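You operate a simulated robot arm through the tools that you are given. There is no shell and no other tool.

Carry out the task below with a simulated robot arm. There is one attempt and no reset: what you move stays moved.

Task
Pump the press to about the pressure on the card, then lock it.
Fine: gate lever and release knob to SHUT; lock knob to LOCK.

Only the result counts: the job must be done as asked and must still hold three seconds after the hand-in. Knocking over, shifting, dropping, spilling or breaking anything else fails it.

Robot
A 6-joint arm with a two-finger gripper, fixed in place. Base frame: the origin is at the foot of the arm, x ahead of it, y to its left, z up. Units: mm, rad, N and s.
With the tool pointing down near the work surface it reaches from about 340 to 860 mm from the base axis. Its first joint turns from -2.897 to 2.897 rad. Payload 2.45 kg.
Tool frame: the origin (TCP) lies between the finger pads and is the grasp point; the fingertips stand 20 mm ahead of it; z points along the fingers, y is the line along which they close. Largest opening 140 mm; the body of the gripper starts 168 mm behind the TCP.
Orientation is told as [roll, pitch, yaw] about the base's x, y, z axes, in that order, counted from this pose: with the fingers straight down and closing along the base's y, the tool's x points along the base's -x, its y along +y and its z along -z.

Tools
- The arm moves only by the tool step_arm. Its argument "deltas" is a list of rows, each a list of 7 numbers: the shift along the tool's x, y, z in units of 30 mm (1.0 is 30 mm), then the turn, a rotation vector about the tool's x, y, z in units of 8 degrees (1.0 is 8 degrees), then the opening, from 0 (shut) to 1 (fully open). In form: [[tx, ty, tz, wx, wy, wz, jaw], ...]. A call has 1 to 20 rows; each row shifts and turns the commanded pose from where the row before left it, along the tool's axes as they then stand. A call with a number of a shift or a turn outside -1 to 1 is refused whole. Rows are played at 5 a second. More than 50 mm and 0.15 rad between two rows, or a gripper value outside its range, and nothing of the call is played. Where a pose cannot be reached the arm comes as near as it can. A force on the tool above 40 N (or 10 N above the force at the start of the call, whichever is more), or a blocked arm, ends the call early, and 0.2 s more pass. Each finger travels about 45 mm/s and halts on what it meets, pressing with about 31 N; the grip force reading is that of the motor and also rises with nothing between the fingers. The clock runs only during rows and for 0.2 s after the last one: add rows that do not move to give the fingers time. It gives the time, the measured TCP pose, the force on the tool (base axes), the opening and the grip force at its end, in the units of the frame above (readings bear some noise), with the torque about the TCP (base axes, N m) and any sound that the robot's microphone picked up.
- Cameras (640 x 400 px; columns grow to the right, rows downward): "scene" is fixed at [221, -501.8, 1734.6]; the picture's right is [0.33, -0.95, 0.00], its down [-0.52, -0.18, -0.84] and it looks along [0.79, 0.27, -0.55] (base axes); focal length 214 px, centre (320, 200). "wrist" rides on the gripper at [78, 11, -209] in the tool frame; the picture's right is [-0.14, 0.99, 0.00], its down [-0.92, -0.13, -0.37] and it looks along [-0.37, -0.05, 0.93] (tool axes); focal length 280 px, centre (320, 200). There is no depth. A picture from a camera that has moved, and an enlarged one, comes with that camera's place and axes in the base frame and with its lens.
- capture(camera): a new picture of that camera. It takes no simulated time.
- raise_lower(by): slides the trunk up (or, below 0, down) by that many mm; the arm rides with it, the base frame stays. It gives what a move gives, with no picture.
- close_up(camera, box): a new picture of the part [left, top, right, bottom] of that camera's present view, enlarged. It takes no simulated time.
- sign_off(): hands the job in; it is judged then, once.

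Nothing tells you positions but the pictures and the camera data. Unless the task says otherwise, let go and move clear before handing in.

The tools are called after ">>>" as a command line: name --pt "numbers of a row" for each row, then --argument value for the rest, lists and objects as JSON in quotes. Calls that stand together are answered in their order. step_arm: Moves the arm, as the interface text tells. Its arguments: {"type":"object","properties":{"deltas":{"type":"array","items":{"type":"array","items":{"type":"number"}}}},"required":["deltas"]} The other tools are called the same way: raise_lower (by) slides the trunk up or down; capture (camera) takes a picture; close_up (camera, box) takes an enlarged picture of a part of a camera's view; sign_off () hands the job in.

At the start:

```text
clock: 0.0
tcp_pos: [461.3, -354.7, 1514.6]
ee_rot: [0.002, 0.0, 0.0]
force: [-1.0, 0.4, -0.2]
wrist_torque: [0.02, -0.02, 0.02]
opening: 140.1
grip_force: 0.0
trunk travel left (down, up): [-175.0, 55.0]
```

scene: 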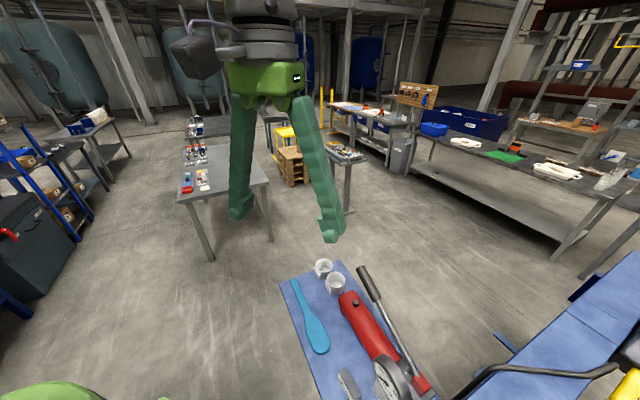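
wrist: 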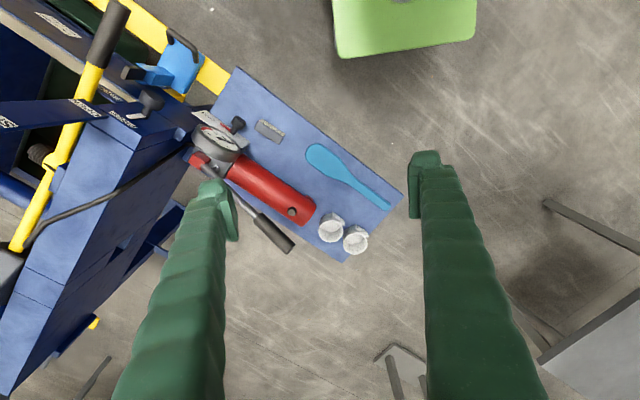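

I see a blue press with a red hand pump, gauge and lever on a blue board, plus cups and a spoon-like thing. I will take enlarged pictures to find the card, gauge, lever and knobs.

>>> close_up --camera "scene" --box '[270, 240, 470, 400]'

>>> close_up --camera "scene" --box '[440, 240, 640, 400]'

>>> close_up --camera "wrist" --box '[0, 0, 200, 125]'

>>> close_up --camera "wrist" --box '[170, 60, 410, 270]'

```text
2.50 times, centred on (370, 320) of scene
camera zoom: at [221.0, -501.8, 1734.6], right [0.33, -0.95, 0.0], down [-0.52, -0.18, -0.84], along [0.79, 0.27, -0.55], focal length 536 px, centre (195, -100)
```

zoom: 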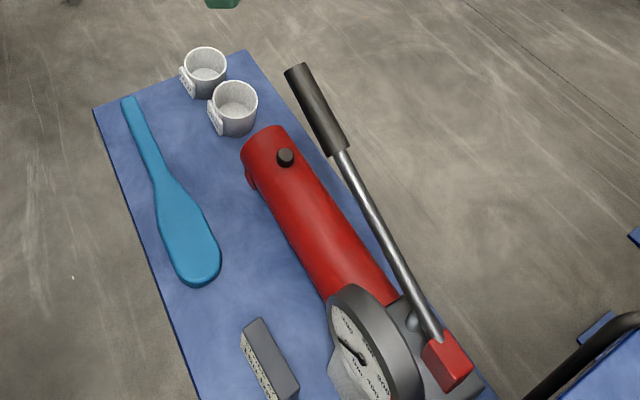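

```text
2.50 times, centred on (540, 320) of scene
camera zoom: at [221.0, -501.8, 1734.6], right [0.33, -0.95, 0.0], down [-0.52, -0.18, -0.84], along [0.79, 0.27, -0.55], focal length 536 px, centre (-230, -100)
```

zoom: 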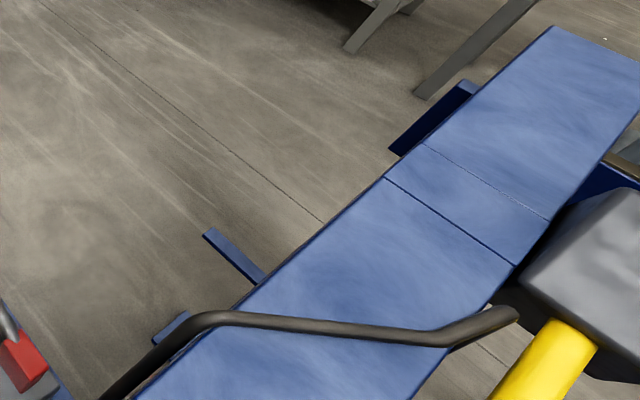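

```text
3.20 times, centred on (100, 62) of wrist
camera zoom: at [384.2, -344.5, 1725.4], right [0.14, 0.99, 0.0], down [0.92, -0.13, 0.37], along [0.37, -0.05, -0.93], focal length 897 px, centre (1024, 640)
```

zoom: 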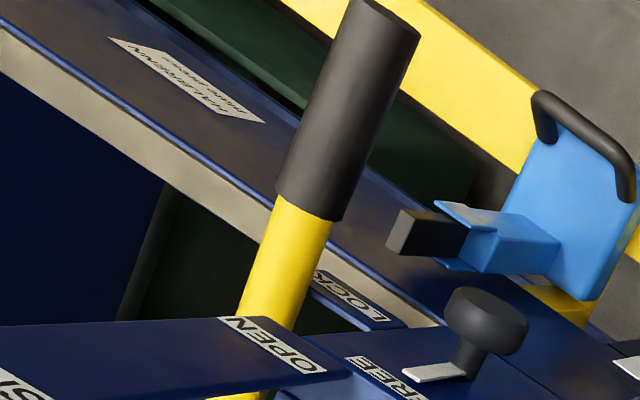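

```text
1.90 times, centred on (290, 165) of wrist
camera zoom: at [384.2, -344.5, 1725.4], right [0.14, 0.99, 0.0], down [0.92, -0.13, 0.37], along [0.37, -0.05, -0.93], focal length 534 px, centre (377, 267)
```

zoom: 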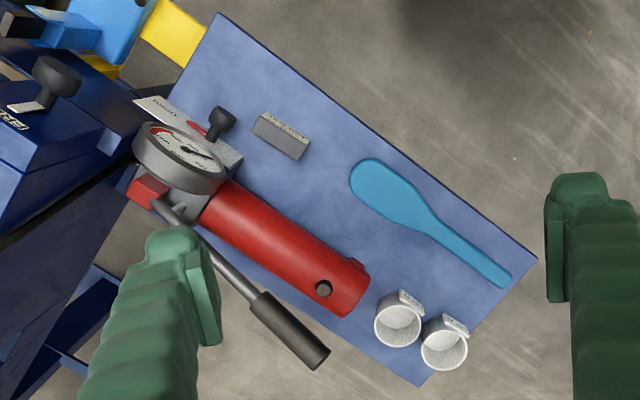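

The pump sits around x 530, y -700, z 950, with its lever rising to about (759, -477, 1091). The press is farther to -y and nearer the base, so I'll shift sideways at this height to look at it.

>>> step_arm --pt "0.3 -1 0 0 0 0 1" --pt "0.3 -1 0 0 0 0 1" --pt "0.3 -1 0 0 0 0 1" --pt "0.3 -1 0 0 0 0 1" --pt "0.3 -1 0 0 0 0 1"

>>> capture --camera "wrist"

>>> capture --camera "scene"

```text
clock: 1.2
tcp_pos: [413.6, -506.4, 1513.0]
ee_rot: [-0.002, 0.0, 0.0]
force: [-0.8, -0.8, 0.0]
wrist_torque: [0.08, 0.0, 0.01]
opening: 140.1
grip_force: 0.1
trunk travel left (down, up): [-175.0, 55.0]
```

```text
taken
camera wrist: at [336.8, -496.2, 1722.6], right [0.14, 0.99, 0.0], down [0.92, -0.13, 0.37], along [0.37, -0.05, -0.93], focal length 280 px, centre (320, 200)
```

wrist: 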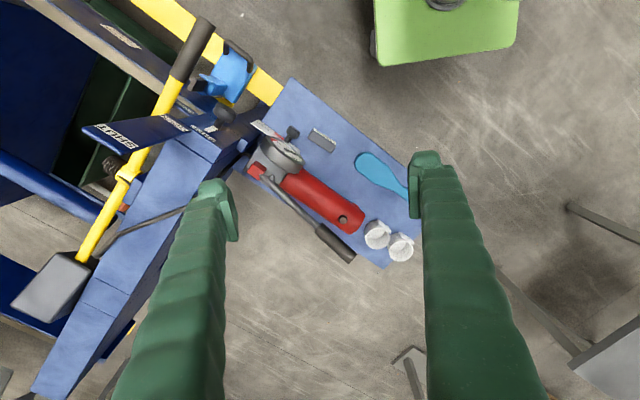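

```text
taken
```

scene: 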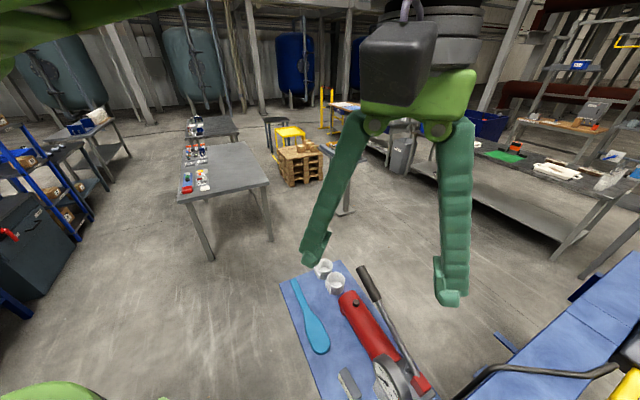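

The yellow-and-black lever swings over the SHUT/OPEN label plate, and the lock knob is next to it. I'll continue a bit farther for a clear look at these.

>>> step_arm --pt "0.7 -1 0 0 0 0 1" --pt "0.7 -1 0 0 0 0 1" --pt "0.7 -1 0 0 0 0 1" --pt "0.7 -1 0 0 0 0 1"

>>> capture --camera "wrist"

>>> close_up --camera "wrist" --box '[80, 20, 280, 145]'

>>> close_up --camera "wrist" --box '[240, 80, 400, 180]'

```text
clock: 2.2
tcp_pos: [324.1, -609.8, 1502.3]
ee_rot: [-0.004, -0.002, 0.0]
force: [0.4, 0.4, -0.8]
wrist_torque: [0.08, -0.03, 0.0]
opening: 139.8
grip_force: 0.1
out of reach, approached as far as the arm can: row 3, 4
trunk travel left (down, up): [-175.0, 55.0]
```

```text
taken
camera wrist: at [246.1, -598.9, 1713.4], right [0.14, 0.99, 0.0], down [0.92, -0.13, 0.37], along [0.37, -0.05, -0.93], focal length 280 px, centre (320, 200)
```

wrist: 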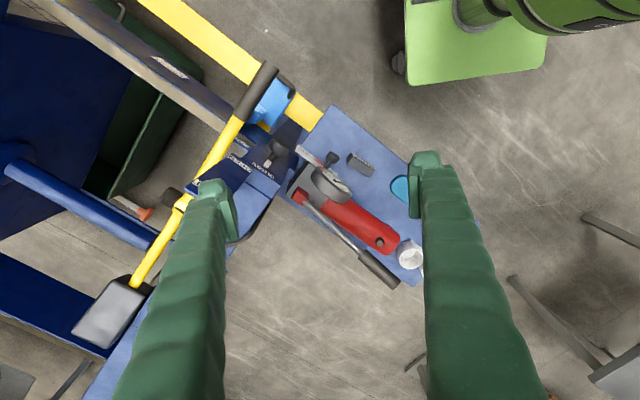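

```text
3.20 times, centred on (180, 82) of wrist
camera zoom: at [246.1, -598.9, 1713.4], right [0.14, 0.99, 0.0], down [0.92, -0.13, 0.37], along [0.37, -0.05, -0.93], focal length 897 px, centre (768, 576)
```

zoom: 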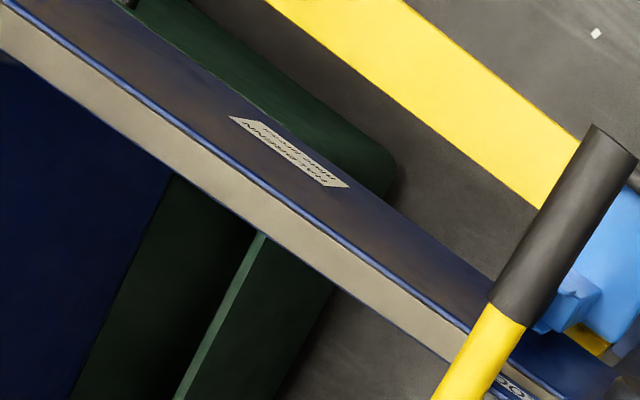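

```text
4.00 times, centred on (320, 130) of wrist
camera zoom: at [246.1, -598.9, 1713.4], right [0.14, 0.99, 0.0], down [0.92, -0.13, 0.37], along [0.37, -0.05, -0.93], focal length 1122 px, centre (320, 480)
```

zoom: 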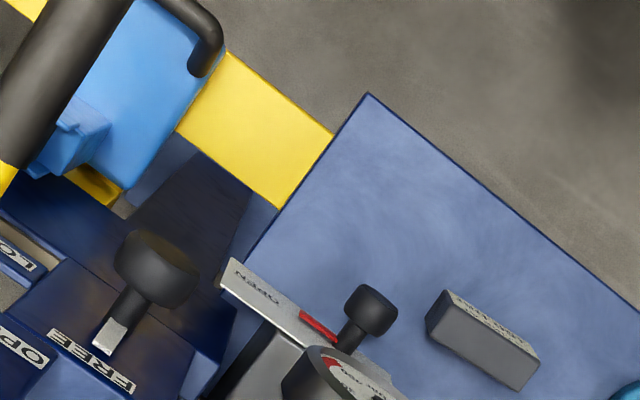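

The small grey wedge with text beside the pump is probably the card. I'll zoom in on it and the gauge from the scene camera.

>>> close_up --camera "scene" --box '[330, 360, 394, 400]'

>>> close_up --camera "scene" --box '[370, 350, 450, 400]'

>>> close_up --camera "wrist" --box '[290, 140, 386, 200]'

>>> close_up --camera "wrist" --box '[180, 110, 308, 190]'

```text
10.00 times, centred on (362, 380) of scene
camera zoom: at [221.0, -501.8, 1734.6], right [0.33, -0.95, 0.0], down [-0.52, -0.18, -0.84], along [0.79, 0.27, -0.55], focal length 2145 px, centre (-100, -1600)
```

zoom: 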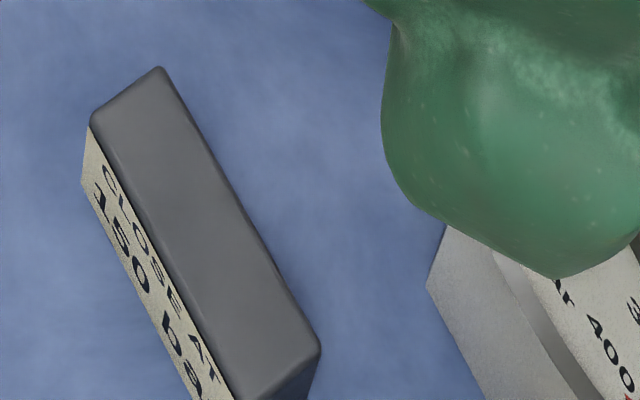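

```text
8.00 times, centred on (410, 375) of scene
camera zoom: at [221.0, -501.8, 1734.6], right [0.33, -0.95, 0.0], down [-0.52, -0.18, -0.84], along [0.79, 0.27, -0.55], focal length 1716 px, centre (-400, -1200)
```

zoom: 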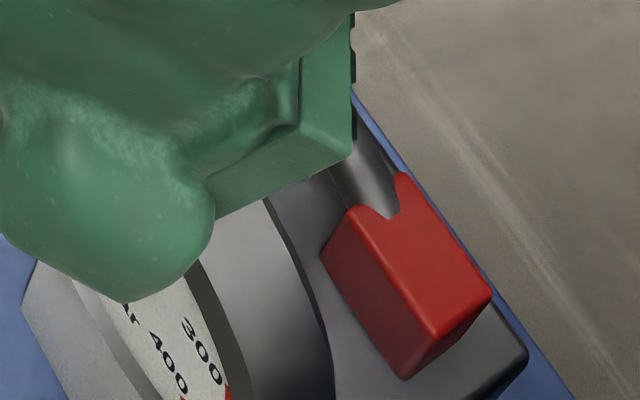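

```text
6.67 times, centred on (338, 170) of wrist
camera zoom: at [246.1, -598.9, 1713.4], right [0.14, 0.99, 0.0], down [0.92, -0.13, 0.37], along [0.37, -0.05, -0.93], focal length 1869 px, centre (200, 400)
```

zoom: 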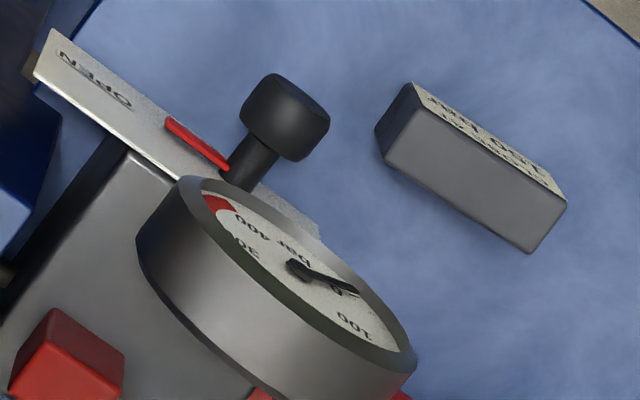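

```text
5.00 times, centred on (244, 150) of wrist
camera zoom: at [246.1, -598.9, 1713.4], right [0.14, 0.99, 0.0], down [0.92, -0.13, 0.37], along [0.37, -0.05, -0.93], focal length 1402 px, centre (700, 450)
```

zoom: 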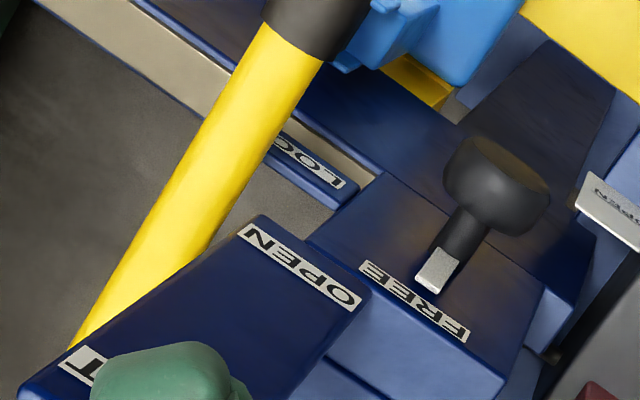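

The card reads "CLOSE AT 150 bar" and the gauge is at 0. The release knob's red pointer appears to be near OPEN, and the lock knob points at FREE. I'll tilt the wrist to view the press from the side and work out its geometry.

>>> step_arm --pt "-0.7 1 0 0.5 0 0 1" --pt "-0.7 1 0 1 0 0 1" --pt "0 0.5 0 1 0 0 1" --pt "0 0.5 0 1 0 0 1" --pt "0 0 0 1 0 0 1" --pt "0 0 0 0 0 0 1"

>>> capture --camera "wrist"

>>> capture --camera "scene"

```text
clock: 3.6
tcp_pos: [368.1, -522.5, 1492.4]
ee_rot: [-0.629, 0.0, 0.002]
force: [-0.5, -0.3, -0.6]
wrist_torque: [-0.01, -0.03, 0.0]
opening: 139.9
grip_force: 0.1
trunk travel left (down, up): [-175.0, 55.0]
```

```text
taken
camera wrist: at [291.0, -390.3, 1656.0], right [0.14, 0.8, -0.58], down [0.92, 0.11, 0.37], along [0.37, -0.59, -0.72], focal length 280 px, centre (320, 200)
```

wrist: 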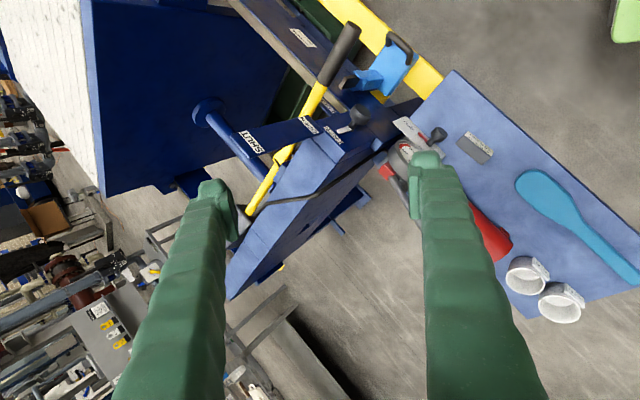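

```text
taken
```

scene: 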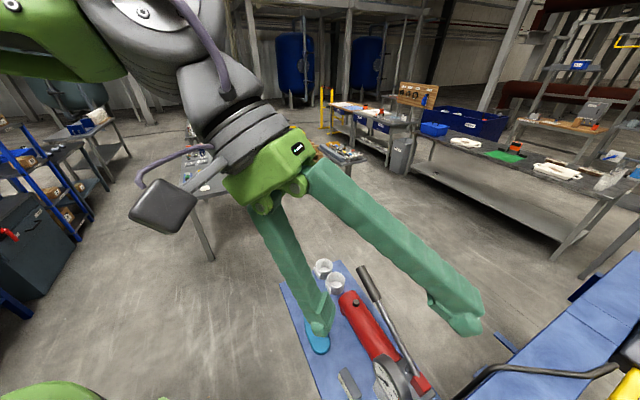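

The press frame and the lever plate are now visible. I'll zoom in on the gate lever and lock knob.

>>> close_up --camera "wrist" --box '[190, 10, 430, 160]'

>>> close_up --camera "wrist" --box '[300, 70, 460, 170]'

>>> close_up --camera "wrist" --box '[190, 90, 350, 190]'

```text
2.67 times, centred on (310, 85) of wrist
camera zoom: at [291.0, -390.3, 1656.0], right [0.14, 0.8, -0.58], down [0.92, 0.11, 0.37], along [0.37, -0.59, -0.72], focal length 748 px, centre (347, 507)
```

zoom: 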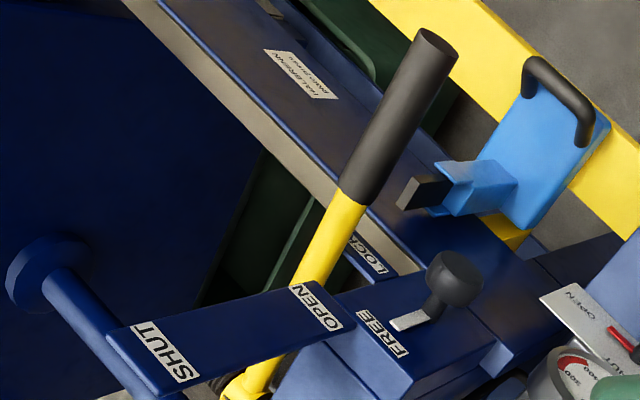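

```text
4.00 times, centred on (380, 120) of wrist
camera zoom: at [291.0, -390.3, 1656.0], right [0.14, 0.8, -0.58], down [0.92, 0.11, 0.37], along [0.37, -0.59, -0.72], focal length 1122 px, centre (80, 520)
```

zoom: 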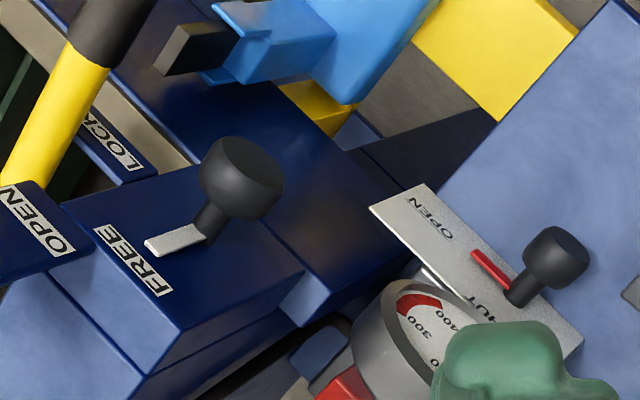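

```text
4.00 times, centred on (270, 140) of wrist
camera zoom: at [291.0, -390.3, 1656.0], right [0.14, 0.8, -0.58], down [0.92, 0.11, 0.37], along [0.37, -0.59, -0.72], focal length 1122 px, centre (520, 440)
```

zoom: 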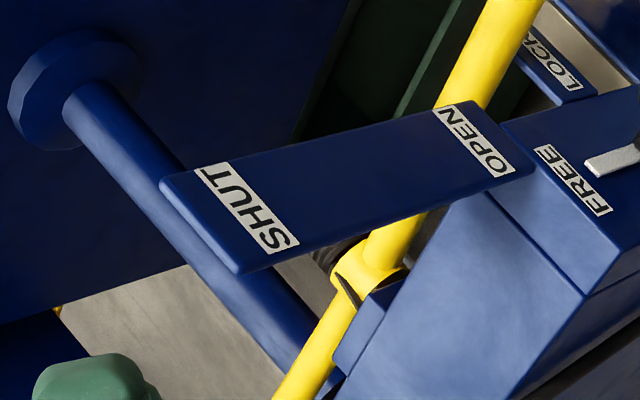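

The knob stems and the SHUT/OPEN plate turn out to face the robot, pointing along about (-0.7, 0.7, 0), and the yellow gate lever sticks out toward the robot. I'll turn the wrist by -45° yaw and tilt it outward for a frontal view.

>>> step_arm --pt "0 0 0 -0.9 0 0 1" --pt "0 0 0 -0.9 0 0 1" --pt "0 0 0 -0.9 0 0 1" --pt "0 0 0 -0.9 0 0 1" --pt "0 0 0 -0.9 0 0 1" --pt "0 0 0 0 0 0.94 1" --pt "0 0 0 0 0 0.94 1" --pt "0 0 0 0 0 0.94 1" --pt "0 0 0 0 0 0.94 1" --pt "0 0 0 0 0 0.94 1" --pt "0 0 0 0 0 0.93 1" --pt "1 -0.6 0.5 0 0 0 1" --pt "1 -0.6 0.5 0 0 0 1" --pt "1 -0.6 0.5 0 0 0 1" --pt "1 -0.6 0.5 0 0 0 1" --pt "0.9 -0.6 0.5 0 -0.5 0 1" --pt "0 0 0 0 -1 0 1" --pt "0 0 0 0 -1 0 1" --pt "0 0 0 0 -1 0 1" --pt "0 0 0 0 -1 0 1"

>>> capture --camera "wrist"

>>> capture --camera "scene"

```text
clock: 7.8
tcp_pos: [202.0, -482.3, 1417.7]
ee_rot: [-0.001, -0.632, -0.787]
force: [-0.2, 0.0, 0.5]
wrist_torque: [0.01, 0.01, 0.0]
opening: 140.1
grip_force: 0.0
trunk travel left (down, up): [-175.0, 55.0]
```

```text
taken
camera wrist: at [78.5, -342.9, 1543.1], right [0.78, 0.62, 0.08], down [0.28, -0.46, 0.84], along [0.56, -0.63, -0.53], focal length 280 px, centre (320, 200)
```

wrist: 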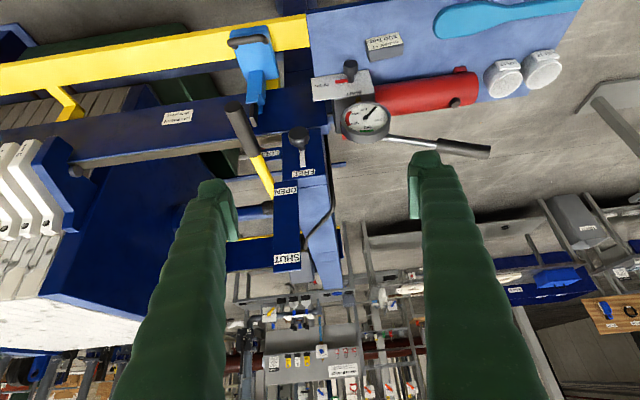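

```text
taken
```

scene: 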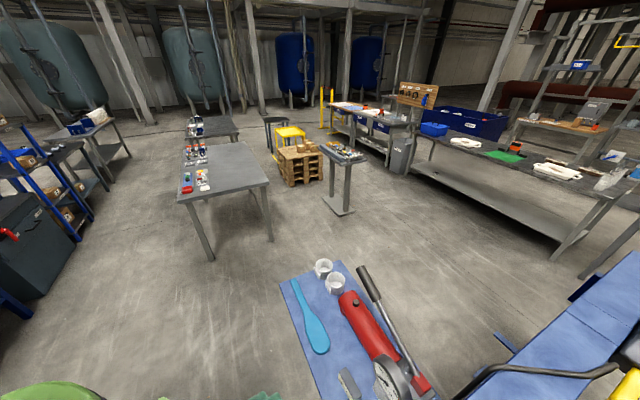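

This is a filter press seen upside down, with the gate lever, lock knob, release knob and gauge all in view. I'll zoom in on each.

>>> close_up --camera "wrist" --box '[200, 90, 360, 190]'

>>> close_up --camera "wrist" --box '[220, 130, 380, 290]'

>>> close_up --camera "wrist" --box '[300, 50, 396, 140]'

>>> close_up --camera "wrist" --box '[300, 30, 500, 170]'

```text
4.00 times, centred on (280, 140) of wrist
camera zoom: at [78.5, -342.9, 1543.1], right [0.78, 0.62, 0.08], down [0.28, -0.46, 0.84], along [0.56, -0.63, -0.53], focal length 1122 px, centre (480, 440)
```

zoom: 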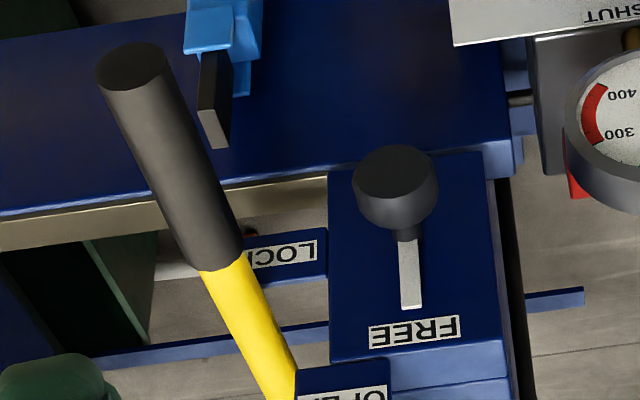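

```text
2.50 times, centred on (300, 210) of wrist
camera zoom: at [78.5, -342.9, 1543.1], right [0.78, 0.62, 0.08], down [0.28, -0.46, 0.84], along [0.56, -0.63, -0.53], focal length 701 px, centre (370, 175)
```

zoom: 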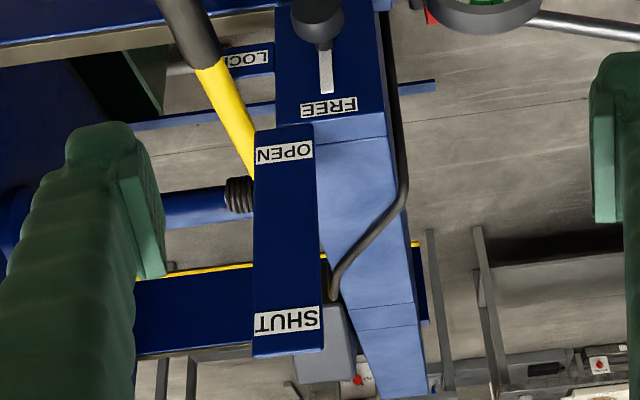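

```text
4.44 times, centred on (348, 95) of wrist
camera zoom: at [78.5, -342.9, 1543.1], right [0.78, 0.62, 0.08], down [0.28, -0.46, 0.84], along [0.56, -0.63, -0.53], focal length 1246 px, centre (196, 667)
```

zoom: 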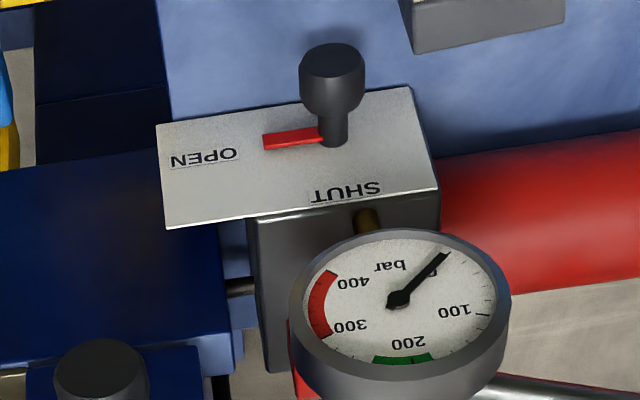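

```text
2.86 times, centred on (400, 100) of wrist
camera zoom: at [78.5, -342.9, 1543.1], right [0.78, 0.62, 0.08], down [0.28, -0.46, 0.84], along [0.56, -0.63, -0.53], focal length 801 px, centre (91, 486)
```

zoom: 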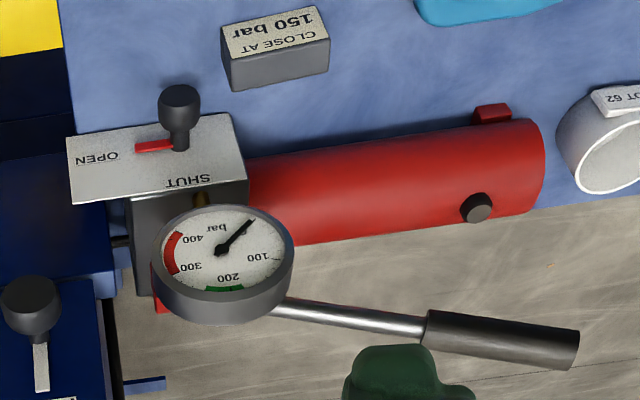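

From several views I have these estimates:
- **Gate lever:** handle tip at about (194, -695, 1105). It swings up from OPEN to SHUT.
- **Lock knob:** head at about (359, -707, 1081), needing 90° to the right.
- **Release knob:** head at about (445, -589, 896), with the pointer at OPEN and SHUT straight up.
- **Gauge:** at about (467, -596, 1052).

Next I'll check whether the scene camera can read the gauge.

>>> close_up --camera "scene" --box '[360, 350, 440, 400]'

>>> close_up --camera "wrist" --box '[220, 160, 340, 280]'

>>> close_up --camera "wrist" --box '[335, 95, 395, 145]'

```text
8.00 times, centred on (400, 375) of scene
camera zoom: at [221.0, -501.8, 1734.6], right [0.33, -0.95, 0.0], down [-0.52, -0.18, -0.84], along [0.79, 0.27, -0.55], focal length 1716 px, centre (-320, -1200)
```

zoom: 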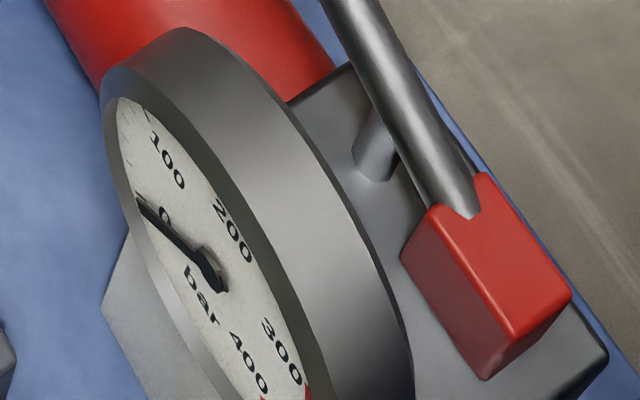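

```text
3.33 times, centred on (280, 220) of wrist
camera zoom: at [78.5, -342.9, 1543.1], right [0.78, 0.62, 0.08], down [0.28, -0.46, 0.84], along [0.56, -0.63, -0.53], focal length 935 px, centre (453, 133)
```

zoom: 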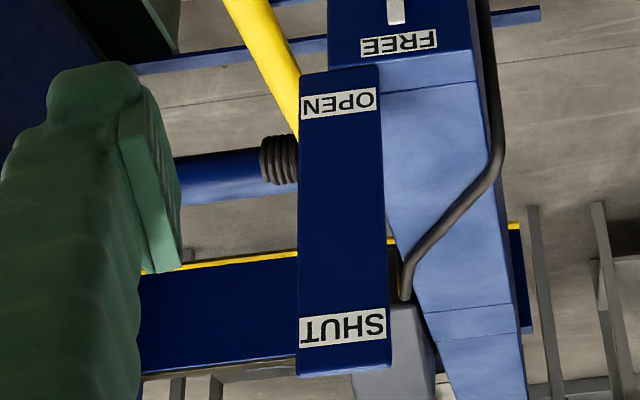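

```text
8.00 times, centred on (365, 120) of wrist
camera zoom: at [78.5, -342.9, 1543.1], right [0.78, 0.62, 0.08], down [0.28, -0.46, 0.84], along [0.56, -0.63, -0.53], focal length 2243 px, centre (-40, 840)
```

zoom: 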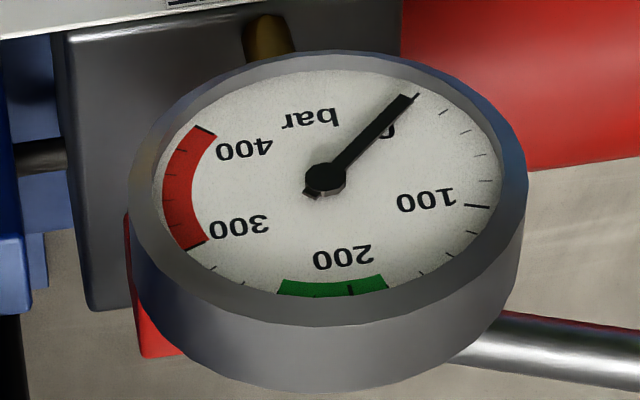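

The scene camera gives a usable view of the gauge, and 150 is halfway between the 100 and 200 marks. The gate lever comes first, so I'll move to a standoff in front of its handle end and tilt the tool nearly horizontal.

>>> step_arm --pt "0.55 -0.65 0.99 0 0 0 1" --pt "0.55 -0.65 0.99 0 0 0 1" --pt "0.55 -0.65 0.99 0 0 0 1" --pt "0.55 -0.65 0.99 0 0 0 1" --pt "0.55 -0.65 0.99 0 0 0 1" --pt "0.55 -0.65 0.99 0 0 0 1" --pt "0.55 -0.65 0.99 0 0 0 1" --pt "0.55 -0.65 0.99 0 0 0 1" --pt "0 0 0 0 -0.97 0 1" --pt "0 0 0 0 -0.97 0 1" --pt "0 0 0 0 -0.97 0 1" --pt "0 0 0 0 -0.97 0 1" --pt "0 0 0 0 -0.97 0 1" --pt "0 0 0 0 0 0 1"

>>> capture --camera "wrist"

>>> capture --camera "scene"

```text
clock: 10.8
tcp_pos: [115.4, -617.1, 1148.6]
ee_rot: [-0.002, -1.308, -0.784]
force: [-1.1, 0.0, -0.3]
wrist_torque: [-0.01, -0.01, 0.03]
opening: 140.0
grip_force: 0.1
trunk travel left (down, up): [-175.0, 55.0]
```

```text
taken
camera wrist: at [-33.6, -453.0, 1129.5], right [0.73, 0.67, 0.13], down [-0.17, -0.01, 0.99], along [0.67, -0.74, 0.11], focal length 280 px, centre (320, 200)
```

wrist: 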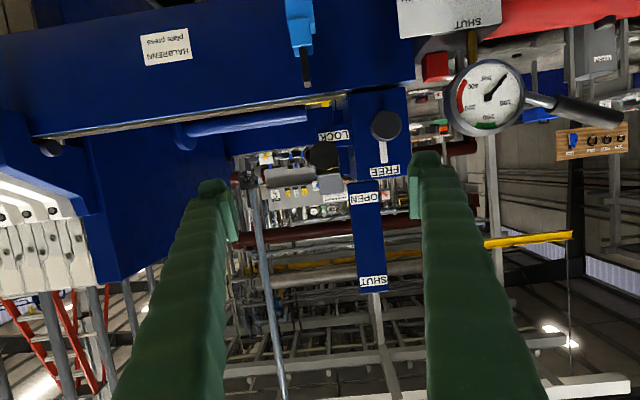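

```text
taken
```

scene: 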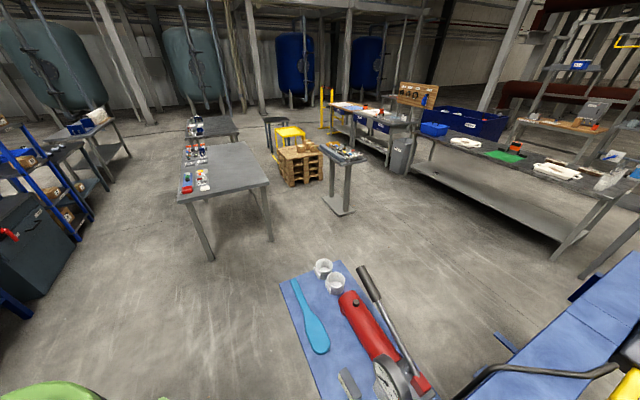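

Now I have a level, end-on frontal view. I'll zoom in on the handle end and plate.

>>> close_up --camera "wrist" --box '[240, 90, 420, 202]'

>>> close_up --camera "wrist" --box '[250, 100, 410, 300]'

>>> close_up --camera "wrist" --box '[380, 0, 640, 160]'

```text
3.56 times, centred on (330, 146) of wrist
camera zoom: at [-33.6, -453.0, 1129.5], right [0.73, 0.67, 0.13], down [-0.17, -0.01, 0.99], along [0.67, -0.74, 0.11], focal length 997 px, centre (284, 392)
```

zoom: 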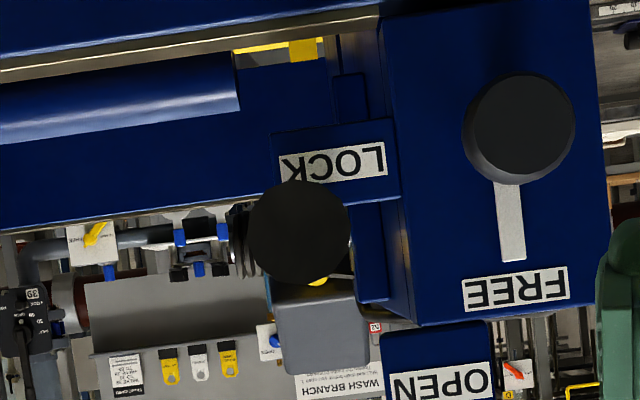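

```text
2.00 times, centred on (330, 200) of wrist
camera zoom: at [-33.6, -453.0, 1129.5], right [0.73, 0.67, 0.13], down [-0.17, -0.01, 0.99], along [0.67, -0.74, 0.11], focal length 561 px, centre (300, 200)
```

zoom: 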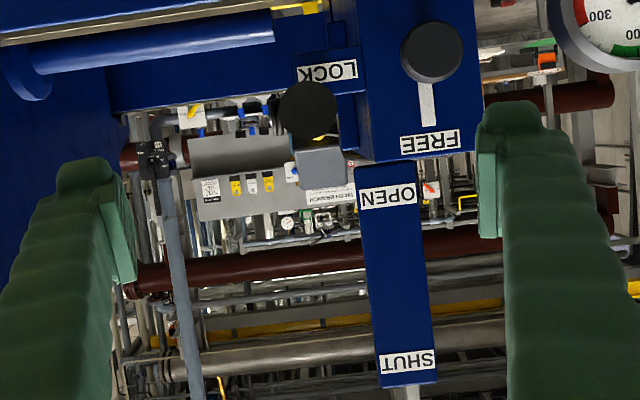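

```text
2.46 times, centred on (510, 80) of wrist
camera zoom: at [-33.6, -453.0, 1129.5], right [0.73, 0.67, 0.13], down [-0.17, -0.01, 0.99], along [0.67, -0.74, 0.11], focal length 690 px, centre (-148, 495)
```

zoom: 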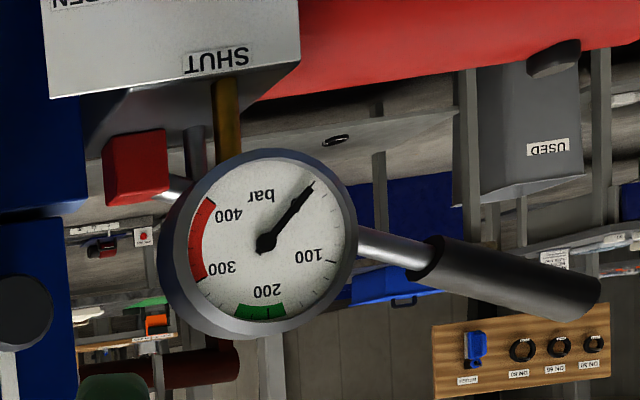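

The handle end is centred between the fingers at about (198, -692, 1114). I'll advance 150 mm along the tool and close on the handle.

>>> step_arm --pt "-0.05 0.04 1 0 0 0 1" --pt "-0.05 0.04 1 0 0 0 1" --pt "-0.05 0.04 1 0 0 0 1" --pt "-0.05 0.03 1 0 0 0 1" --pt "-0.05 0.03 1 0 0 0 1" --pt "0 0 0 0 0 0 0.6"

>>> capture --camera "wrist"

```text
clock: 12.2
tcp_pos: [228.1, -716.9, 1117.0]
ee_rot: [0.001, -1.304, -0.785]
force: [0.7, 0.5, -0.3]
wrist_torque: [-0.02, 0.04, -0.03]
opening: 105.2
grip_force: 0.0
trunk travel left (down, up): [-175.0, 55.0]
```

```text
taken
camera wrist: at [79.3, -551.8, 1099.4], right [0.73, 0.67, 0.13], down [-0.17, -0.01, 0.99], along [0.67, -0.74, 0.11], focal length 280 px, centre (320, 200)
```

wrist: 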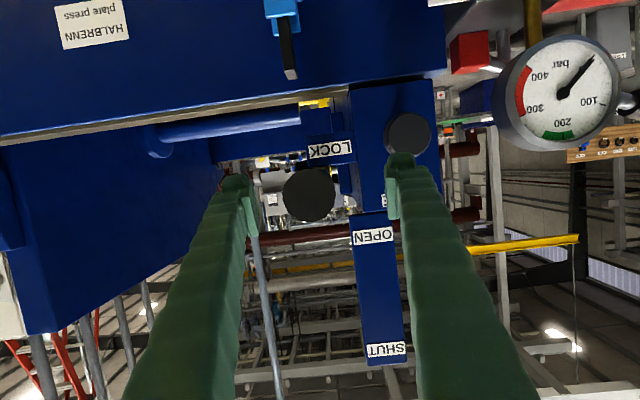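

The handle sits about 5 mm off centre. I'll correct that and close.

>>> step_arm --pt "0 -0.17 0 0 0 0 0.4" --pt "0 0 0 0 0 0 0.3" --pt "0 0 0 0 0 0 0.15" --pt "0 0 0 0 0 0 0.1" --pt "0 0 0 0 0 0 0.1" --pt "0 0 0 0 0 0 0.1" --pt "0 0 0 0 0 0 0.1"

>>> capture --camera "wrist"

```text
clock: 13.8
tcp_pos: [224.6, -719.8, 1118.1]
ee_rot: [-0.002, -1.305, -0.782]
force: [9.3, 6.3, 0.4]
wrist_torque: [-0.01, -0.13, 0.18]
opening: 32.9
grip_force: 44.9
trunk travel left (down, up): [-175.0, 55.0]
```

```text
taken
camera wrist: at [75.2, -554.7, 1098.4], right [0.72, 0.68, 0.13], down [-0.17, -0.01, 0.99], along [0.67, -0.74, 0.11], focal length 280 px, centre (320, 200)
```

wrist: 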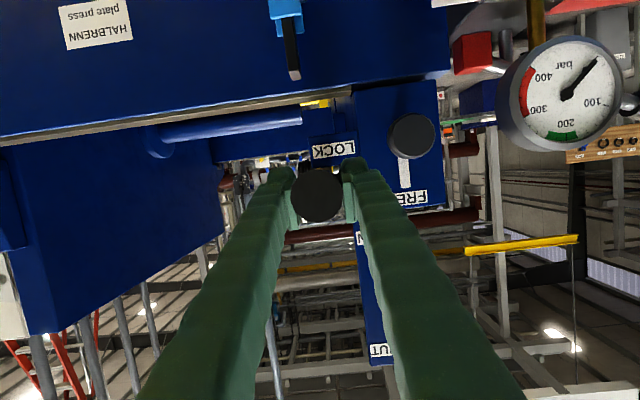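

The handle is gripped with 33 mm between the fingers. I'll start lifting it gently along the expected arc and check the force.

>>> step_arm --pt "-0.4 0.1 -0.13 0 0 0 0.1" --pt "-0.4 0 -0.13 0 0 0 0.1" --pt "-0.4 0 -0.1 0 0 0 0.1" --pt "-0.4 0 -0.1 0 0 0 0.1"

>>> capture --camera "wrist"

```text
clock: 14.8
tcp_pos: [224.3, -718.4, 1165.9]
ee_rot: [-0.006, -1.303, -0.781]
force: [26.9, -10.9, -5.3]
wrist_torque: [0.18, 0.26, -0.09]
opening: 32.6
grip_force: 45.3
trunk travel left (down, up): [-175.0, 55.0]
```

```text
taken
camera wrist: at [74.1, -553.5, 1146.9], right [0.73, 0.68, 0.13], down [-0.17, -0.01, 0.99], along [0.67, -0.74, 0.11], focal length 280 px, centre (320, 200)
```

wrist: 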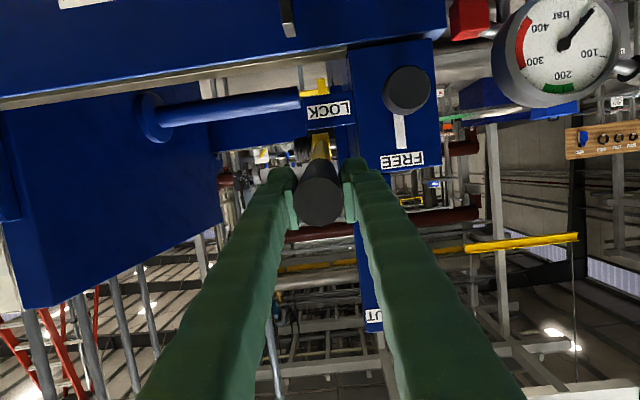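

The lever is rising, but it pulls toward its pivot, so the pivot must be lower than I assumed. I'll adjust the arc and continue.

>>> step_arm --pt "-0.3 0.1 0.2 0 0.1 0 0.1" --pt "-0.5 0 0.15 0 0.2 0 0.1" --pt "-0.6 0 0.08 0 0.2 0 0.1"

>>> capture --camera "wrist"

```text
clock: 15.6
tcp_pos: [236.2, -732.4, 1206.5]
ee_rot: [-0.005, -1.243, -0.782]
force: [-19.6, 23.1, 11.5]
wrist_torque: [0.04, 0.18, 0.02]
opening: 32.4
grip_force: 45.1
trunk travel left (down, up): [-175.0, 55.0]
```

```text
taken
camera wrist: at [87.4, -565.2, 1201.0], right [0.73, 0.67, 0.13], down [-0.13, -0.05, 0.99], along [0.67, -0.74, 0.05], focal length 280 px, centre (320, 200)
```

wrist: 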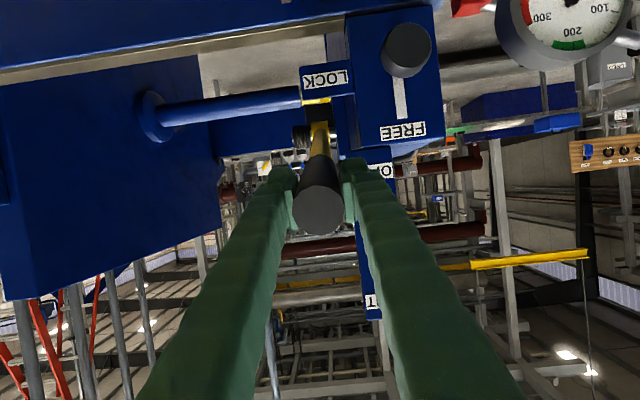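

The force is now purely along the lever, at an angle of about 20°, so I've pushed in slightly too far. I'll correct and continue the arc.

>>> step_arm --pt "-0.645 0 -0.13 0 0.2 0 0.1" --pt "-0.644 0 0.03 0 0.2 0 0.1" --pt "-0.64 0 0.05 0 0.2 0 0.1" --pt "-0.645 0 0.067 0 0.2 0 0.1"

>>> capture --camera "wrist"

```text
clock: 16.6
tcp_pos: [259.8, -755.6, 1276.6]
ee_rot: [-0.001, -1.125, -0.783]
force: [-0.5, -13.6, -2.9]
wrist_torque: [-0.21, 0.36, -0.24]
opening: 32.5
grip_force: 44.8
trunk travel left (down, up): [-175.0, 55.0]
```

```text
taken
camera wrist: at [111.0, -589.5, 1298.2], right [0.74, 0.66, 0.12], down [-0.04, -0.13, 0.99], along [0.67, -0.74, -0.07], focal length 280 px, centre (320, 200)
```

wrist: 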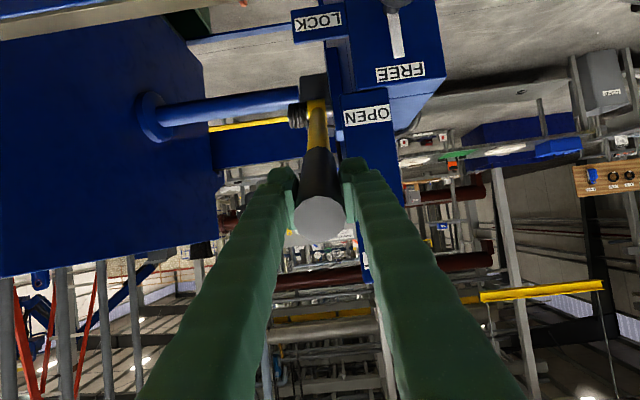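

The lever follows well at about 33°. The SHUT/OPEN plate will be close to my right finger farther up, so I'll open slightly and see whether the lever stays. Then I can re-grip nearer its tip.

>>> step_arm --pt "0 0 0 0 0 0 0.3" --pt "0 0 0 0 0 0 0.3"

>>> capture --camera "wrist"

```text
clock: 17.2
tcp_pos: [260.8, -751.7, 1276.0]
ee_rot: [0.0, -1.124, -0.782]
force: [0.5, 0.5, -0.8]
wrist_torque: [0.01, -0.01, 0.0]
opening: 41.7
grip_force: 0.0
trunk travel left (down, up): [-175.0, 55.0]
```

```text
taken
camera wrist: at [110.7, -586.2, 1297.9], right [0.74, 0.66, 0.12], down [-0.04, -0.14, 0.99], along [0.67, -0.74, -0.07], focal length 280 px, centre (320, 200)
```

wrist: 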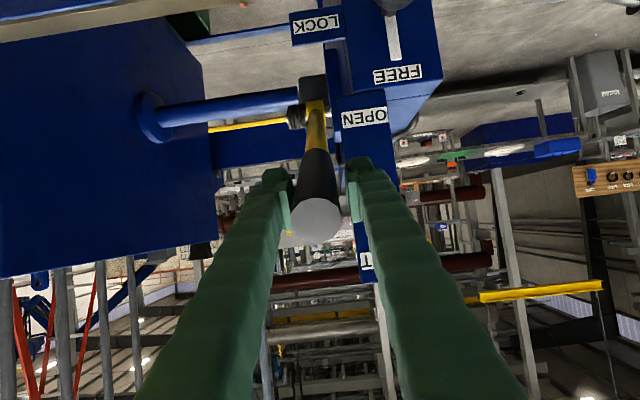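

The lever stays where it is. I'll slide back 20 mm along it, re-grip, and lift further.

>>> step_arm --pt "-0.04 -0.05 -0.33 0 0 0 0.3" --pt "-0.04 0 -0.33 0 0 0 0.3" --pt "0 0 0 0 0 0 0.1" --pt "0 0 0 0 0 0 0.1" --pt "-0.34 0 0.05 0 0.15 0 0.1" --pt "-0.34 0 0.05 0 0.15 0 0.1" --pt "-0.34 0 0.06 0 0.15 0 0.1" --pt "-0.34 0 0.06 0 0.15 0 0.1"

>>> capture --camera "wrist"

```text
clock: 19.0
tcp_pos: [262.9, -758.0, 1318.6]
ee_rot: [-0.001, -1.042, -0.783]
force: [-2.8, 7.7, 4.0]
wrist_torque: [0.01, 0.27, -0.04]
opening: 32.3
grip_force: 44.7
trunk travel left (down, up): [-175.0, 55.0]
```

```text
taken
camera wrist: at [116.0, -594.9, 1358.5], right [0.75, 0.65, 0.12], down [0.01, -0.19, 0.98], along [0.66, -0.73, -0.15], focal length 280 px, centre (320, 200)
```

wrist: 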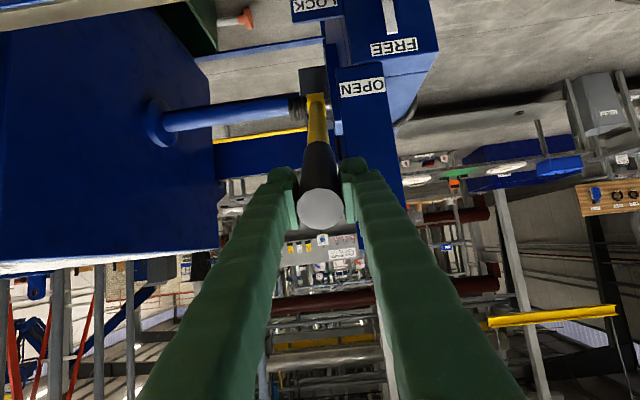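

The force is low and the lever is at about 40°. I'll continue upward in small steps.

>>> step_arm --pt "-0.34 0 0.065 0 0.15 0 0.1" --pt "-0.34 0 0.065 0 0.15 0 0.1" --pt "-0.34 0 0.07 0 0.15 0 0.1" --pt "-0.34 0 0.07 0 0.15 0 0.1"

>>> capture --camera "wrist"

```text
clock: 20.0
tcp_pos: [286.7, -783.1, 1350.8]
ee_rot: [-0.001, -0.96, -0.784]
force: [-0.3, -0.3, 0.3]
wrist_torque: [0.02, -0.03, 0.02]
opening: 14.3
grip_force: 0.0
trunk travel left (down, up): [-175.0, 55.0]
```

```text
taken
camera wrist: at [141.4, -622.1, 1409.0], right [0.76, 0.64, 0.11], down [0.07, -0.25, 0.97], along [0.65, -0.72, -0.24], focal length 280 px, centre (320, 200)
```

wrist: 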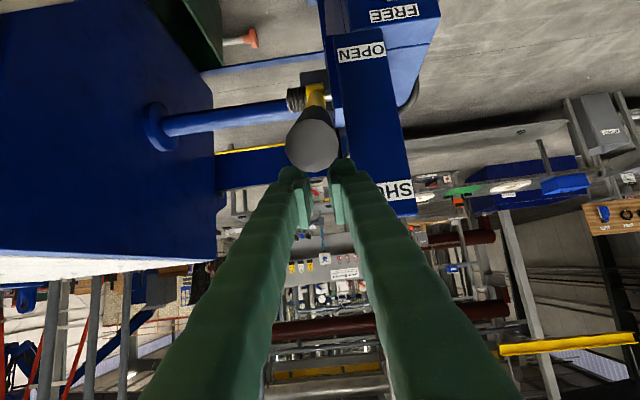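

The fingers slid off over the top of the lever, which now sits at about 39°. It may have met its SHUT stop, so I'll back off and look.

>>> step_arm --pt "0 0 -1 0 0 0 0.1" --pt "0 0 -1 0 0 0 0.1" --pt "0 0 -1 0 0 0 0.1" --pt "0 0 -1 0 0 0 0.3"

>>> capture --camera "wrist"

>>> close_up --camera "wrist" --box '[230, 60, 430, 200]'

```text
clock: 21.0
tcp_pos: [215.5, -708.4, 1419.9]
ee_rot: [0.0, -0.957, -0.785]
force: [0.5, 0.5, -1.0]
wrist_torque: [-0.01, -0.01, -0.02]
opening: 42.0
grip_force: 0.0
trunk travel left (down, up): [-175.0, 55.0]
```

```text
taken
camera wrist: at [70.7, -548.4, 1479.3], right [0.76, 0.64, 0.11], down [0.07, -0.25, 0.96], along [0.65, -0.72, -0.24], focal length 280 px, centre (320, 200)
```

wrist: 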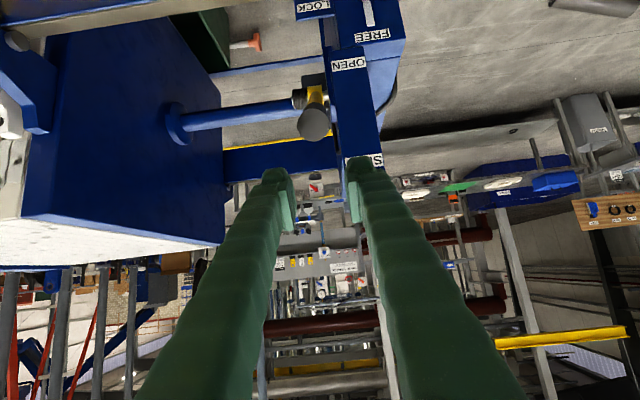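

```text
2.86 times, centred on (330, 130) of wrist
camera zoom: at [70.7, -548.4, 1479.3], right [0.76, 0.64, 0.11], down [0.07, -0.25, 0.96], along [0.65, -0.72, -0.24], focal length 801 px, centre (291, 400)
```

zoom: 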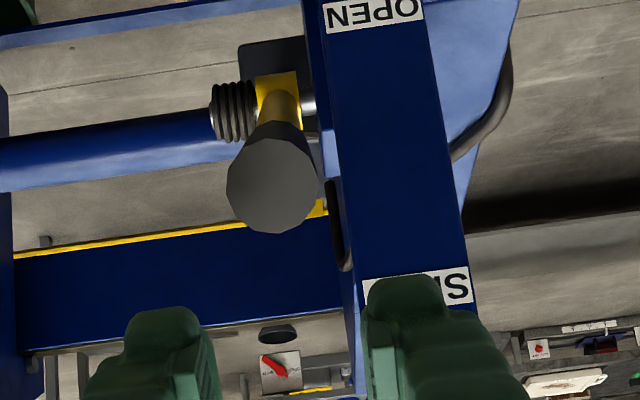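

The lever tip is at about (253, -747, 1330), roughly 38–39° up, and its travel matches the spacing between the OPEN and SHUT labels. I'll re-grip and test the resistance to check whether it's at the stop.

>>> step_arm --pt "0 0 0 0 0 0 0.6" --pt "0 0 0 0 0 0 0.6" --pt "0.635 -0.025 0.575 0 -0.3 0 0.6" --pt "0.635 -0.025 0.575 0 -0.31 0 0.6" --pt "0.133 0 0.88 0 0 0 0.6" --pt "0.133 0 0.88 0 0 0 0.6" --pt "0.133 0 0.88 0 0 0 0.6" --pt "0 0 0 0 0 0 0.1" --pt "0 0 0 0 0 0 0.1" --pt "0 0 0 0 0 0 0.1" --pt "0 0 0 0 0 0 0.1" --pt "0 0 0 0 0 0 0.1"

>>> capture --camera "wrist"

```text
clock: 23.6
tcp_pos: [264.3, -758.7, 1316.2]
ee_rot: [-0.001, -1.042, -0.785]
force: [4.2, 2.2, -1.9]
wrist_torque: [0.01, -0.04, 0.09]
opening: 32.6
grip_force: 42.7
trunk travel left (down, up): [-175.0, 55.0]
```

```text
taken
camera wrist: at [117.0, -596.1, 1355.4], right [0.75, 0.65, 0.12], down [0.01, -0.19, 0.98], along [0.66, -0.73, -0.15], focal length 280 px, centre (320, 200)
```

wrist: 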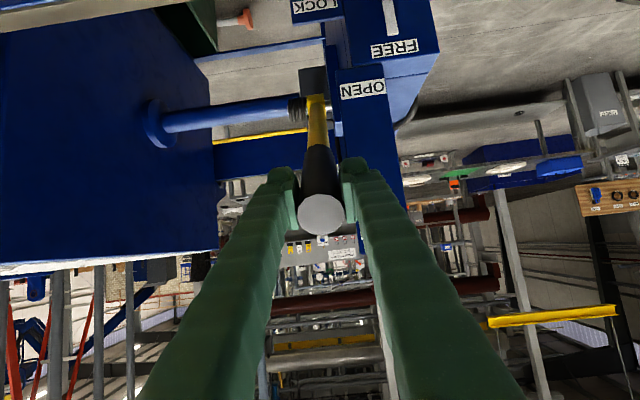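

Gripped again. I'll apply two 4 mm steps along the tangent and read the force.

>>> step_arm --pt "-0.13 0 0.02 0 0 0 0.1" --pt "-0.13 0 0.02 0 0 0 0.1"

>>> capture --camera "wrist"

```text
clock: 24.2
tcp_pos: [265.5, -760.5, 1317.1]
ee_rot: [0.005, -1.036, -0.788]
force: [-10.6, 26.9, -24.8]
wrist_torque: [0.3, 0.3, 0.14]
opening: 33.1
grip_force: 45.5
trunk travel left (down, up): [-175.0, 55.0]
```

```text
taken
camera wrist: at [118.1, -597.3, 1358.4], right [0.75, 0.65, 0.12], down [0.02, -0.2, 0.98], along [0.66, -0.73, -0.16], focal length 280 px, centre (320, 200)
```

wrist: 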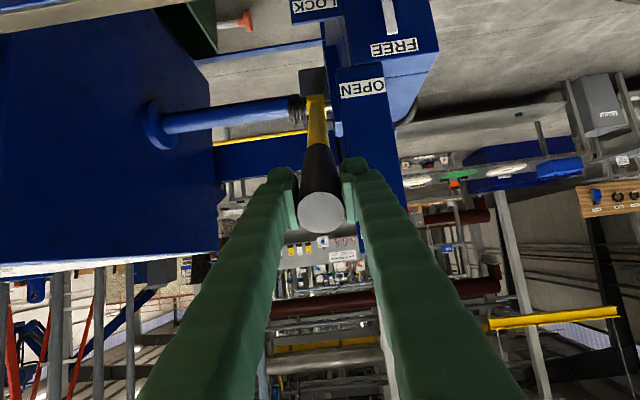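

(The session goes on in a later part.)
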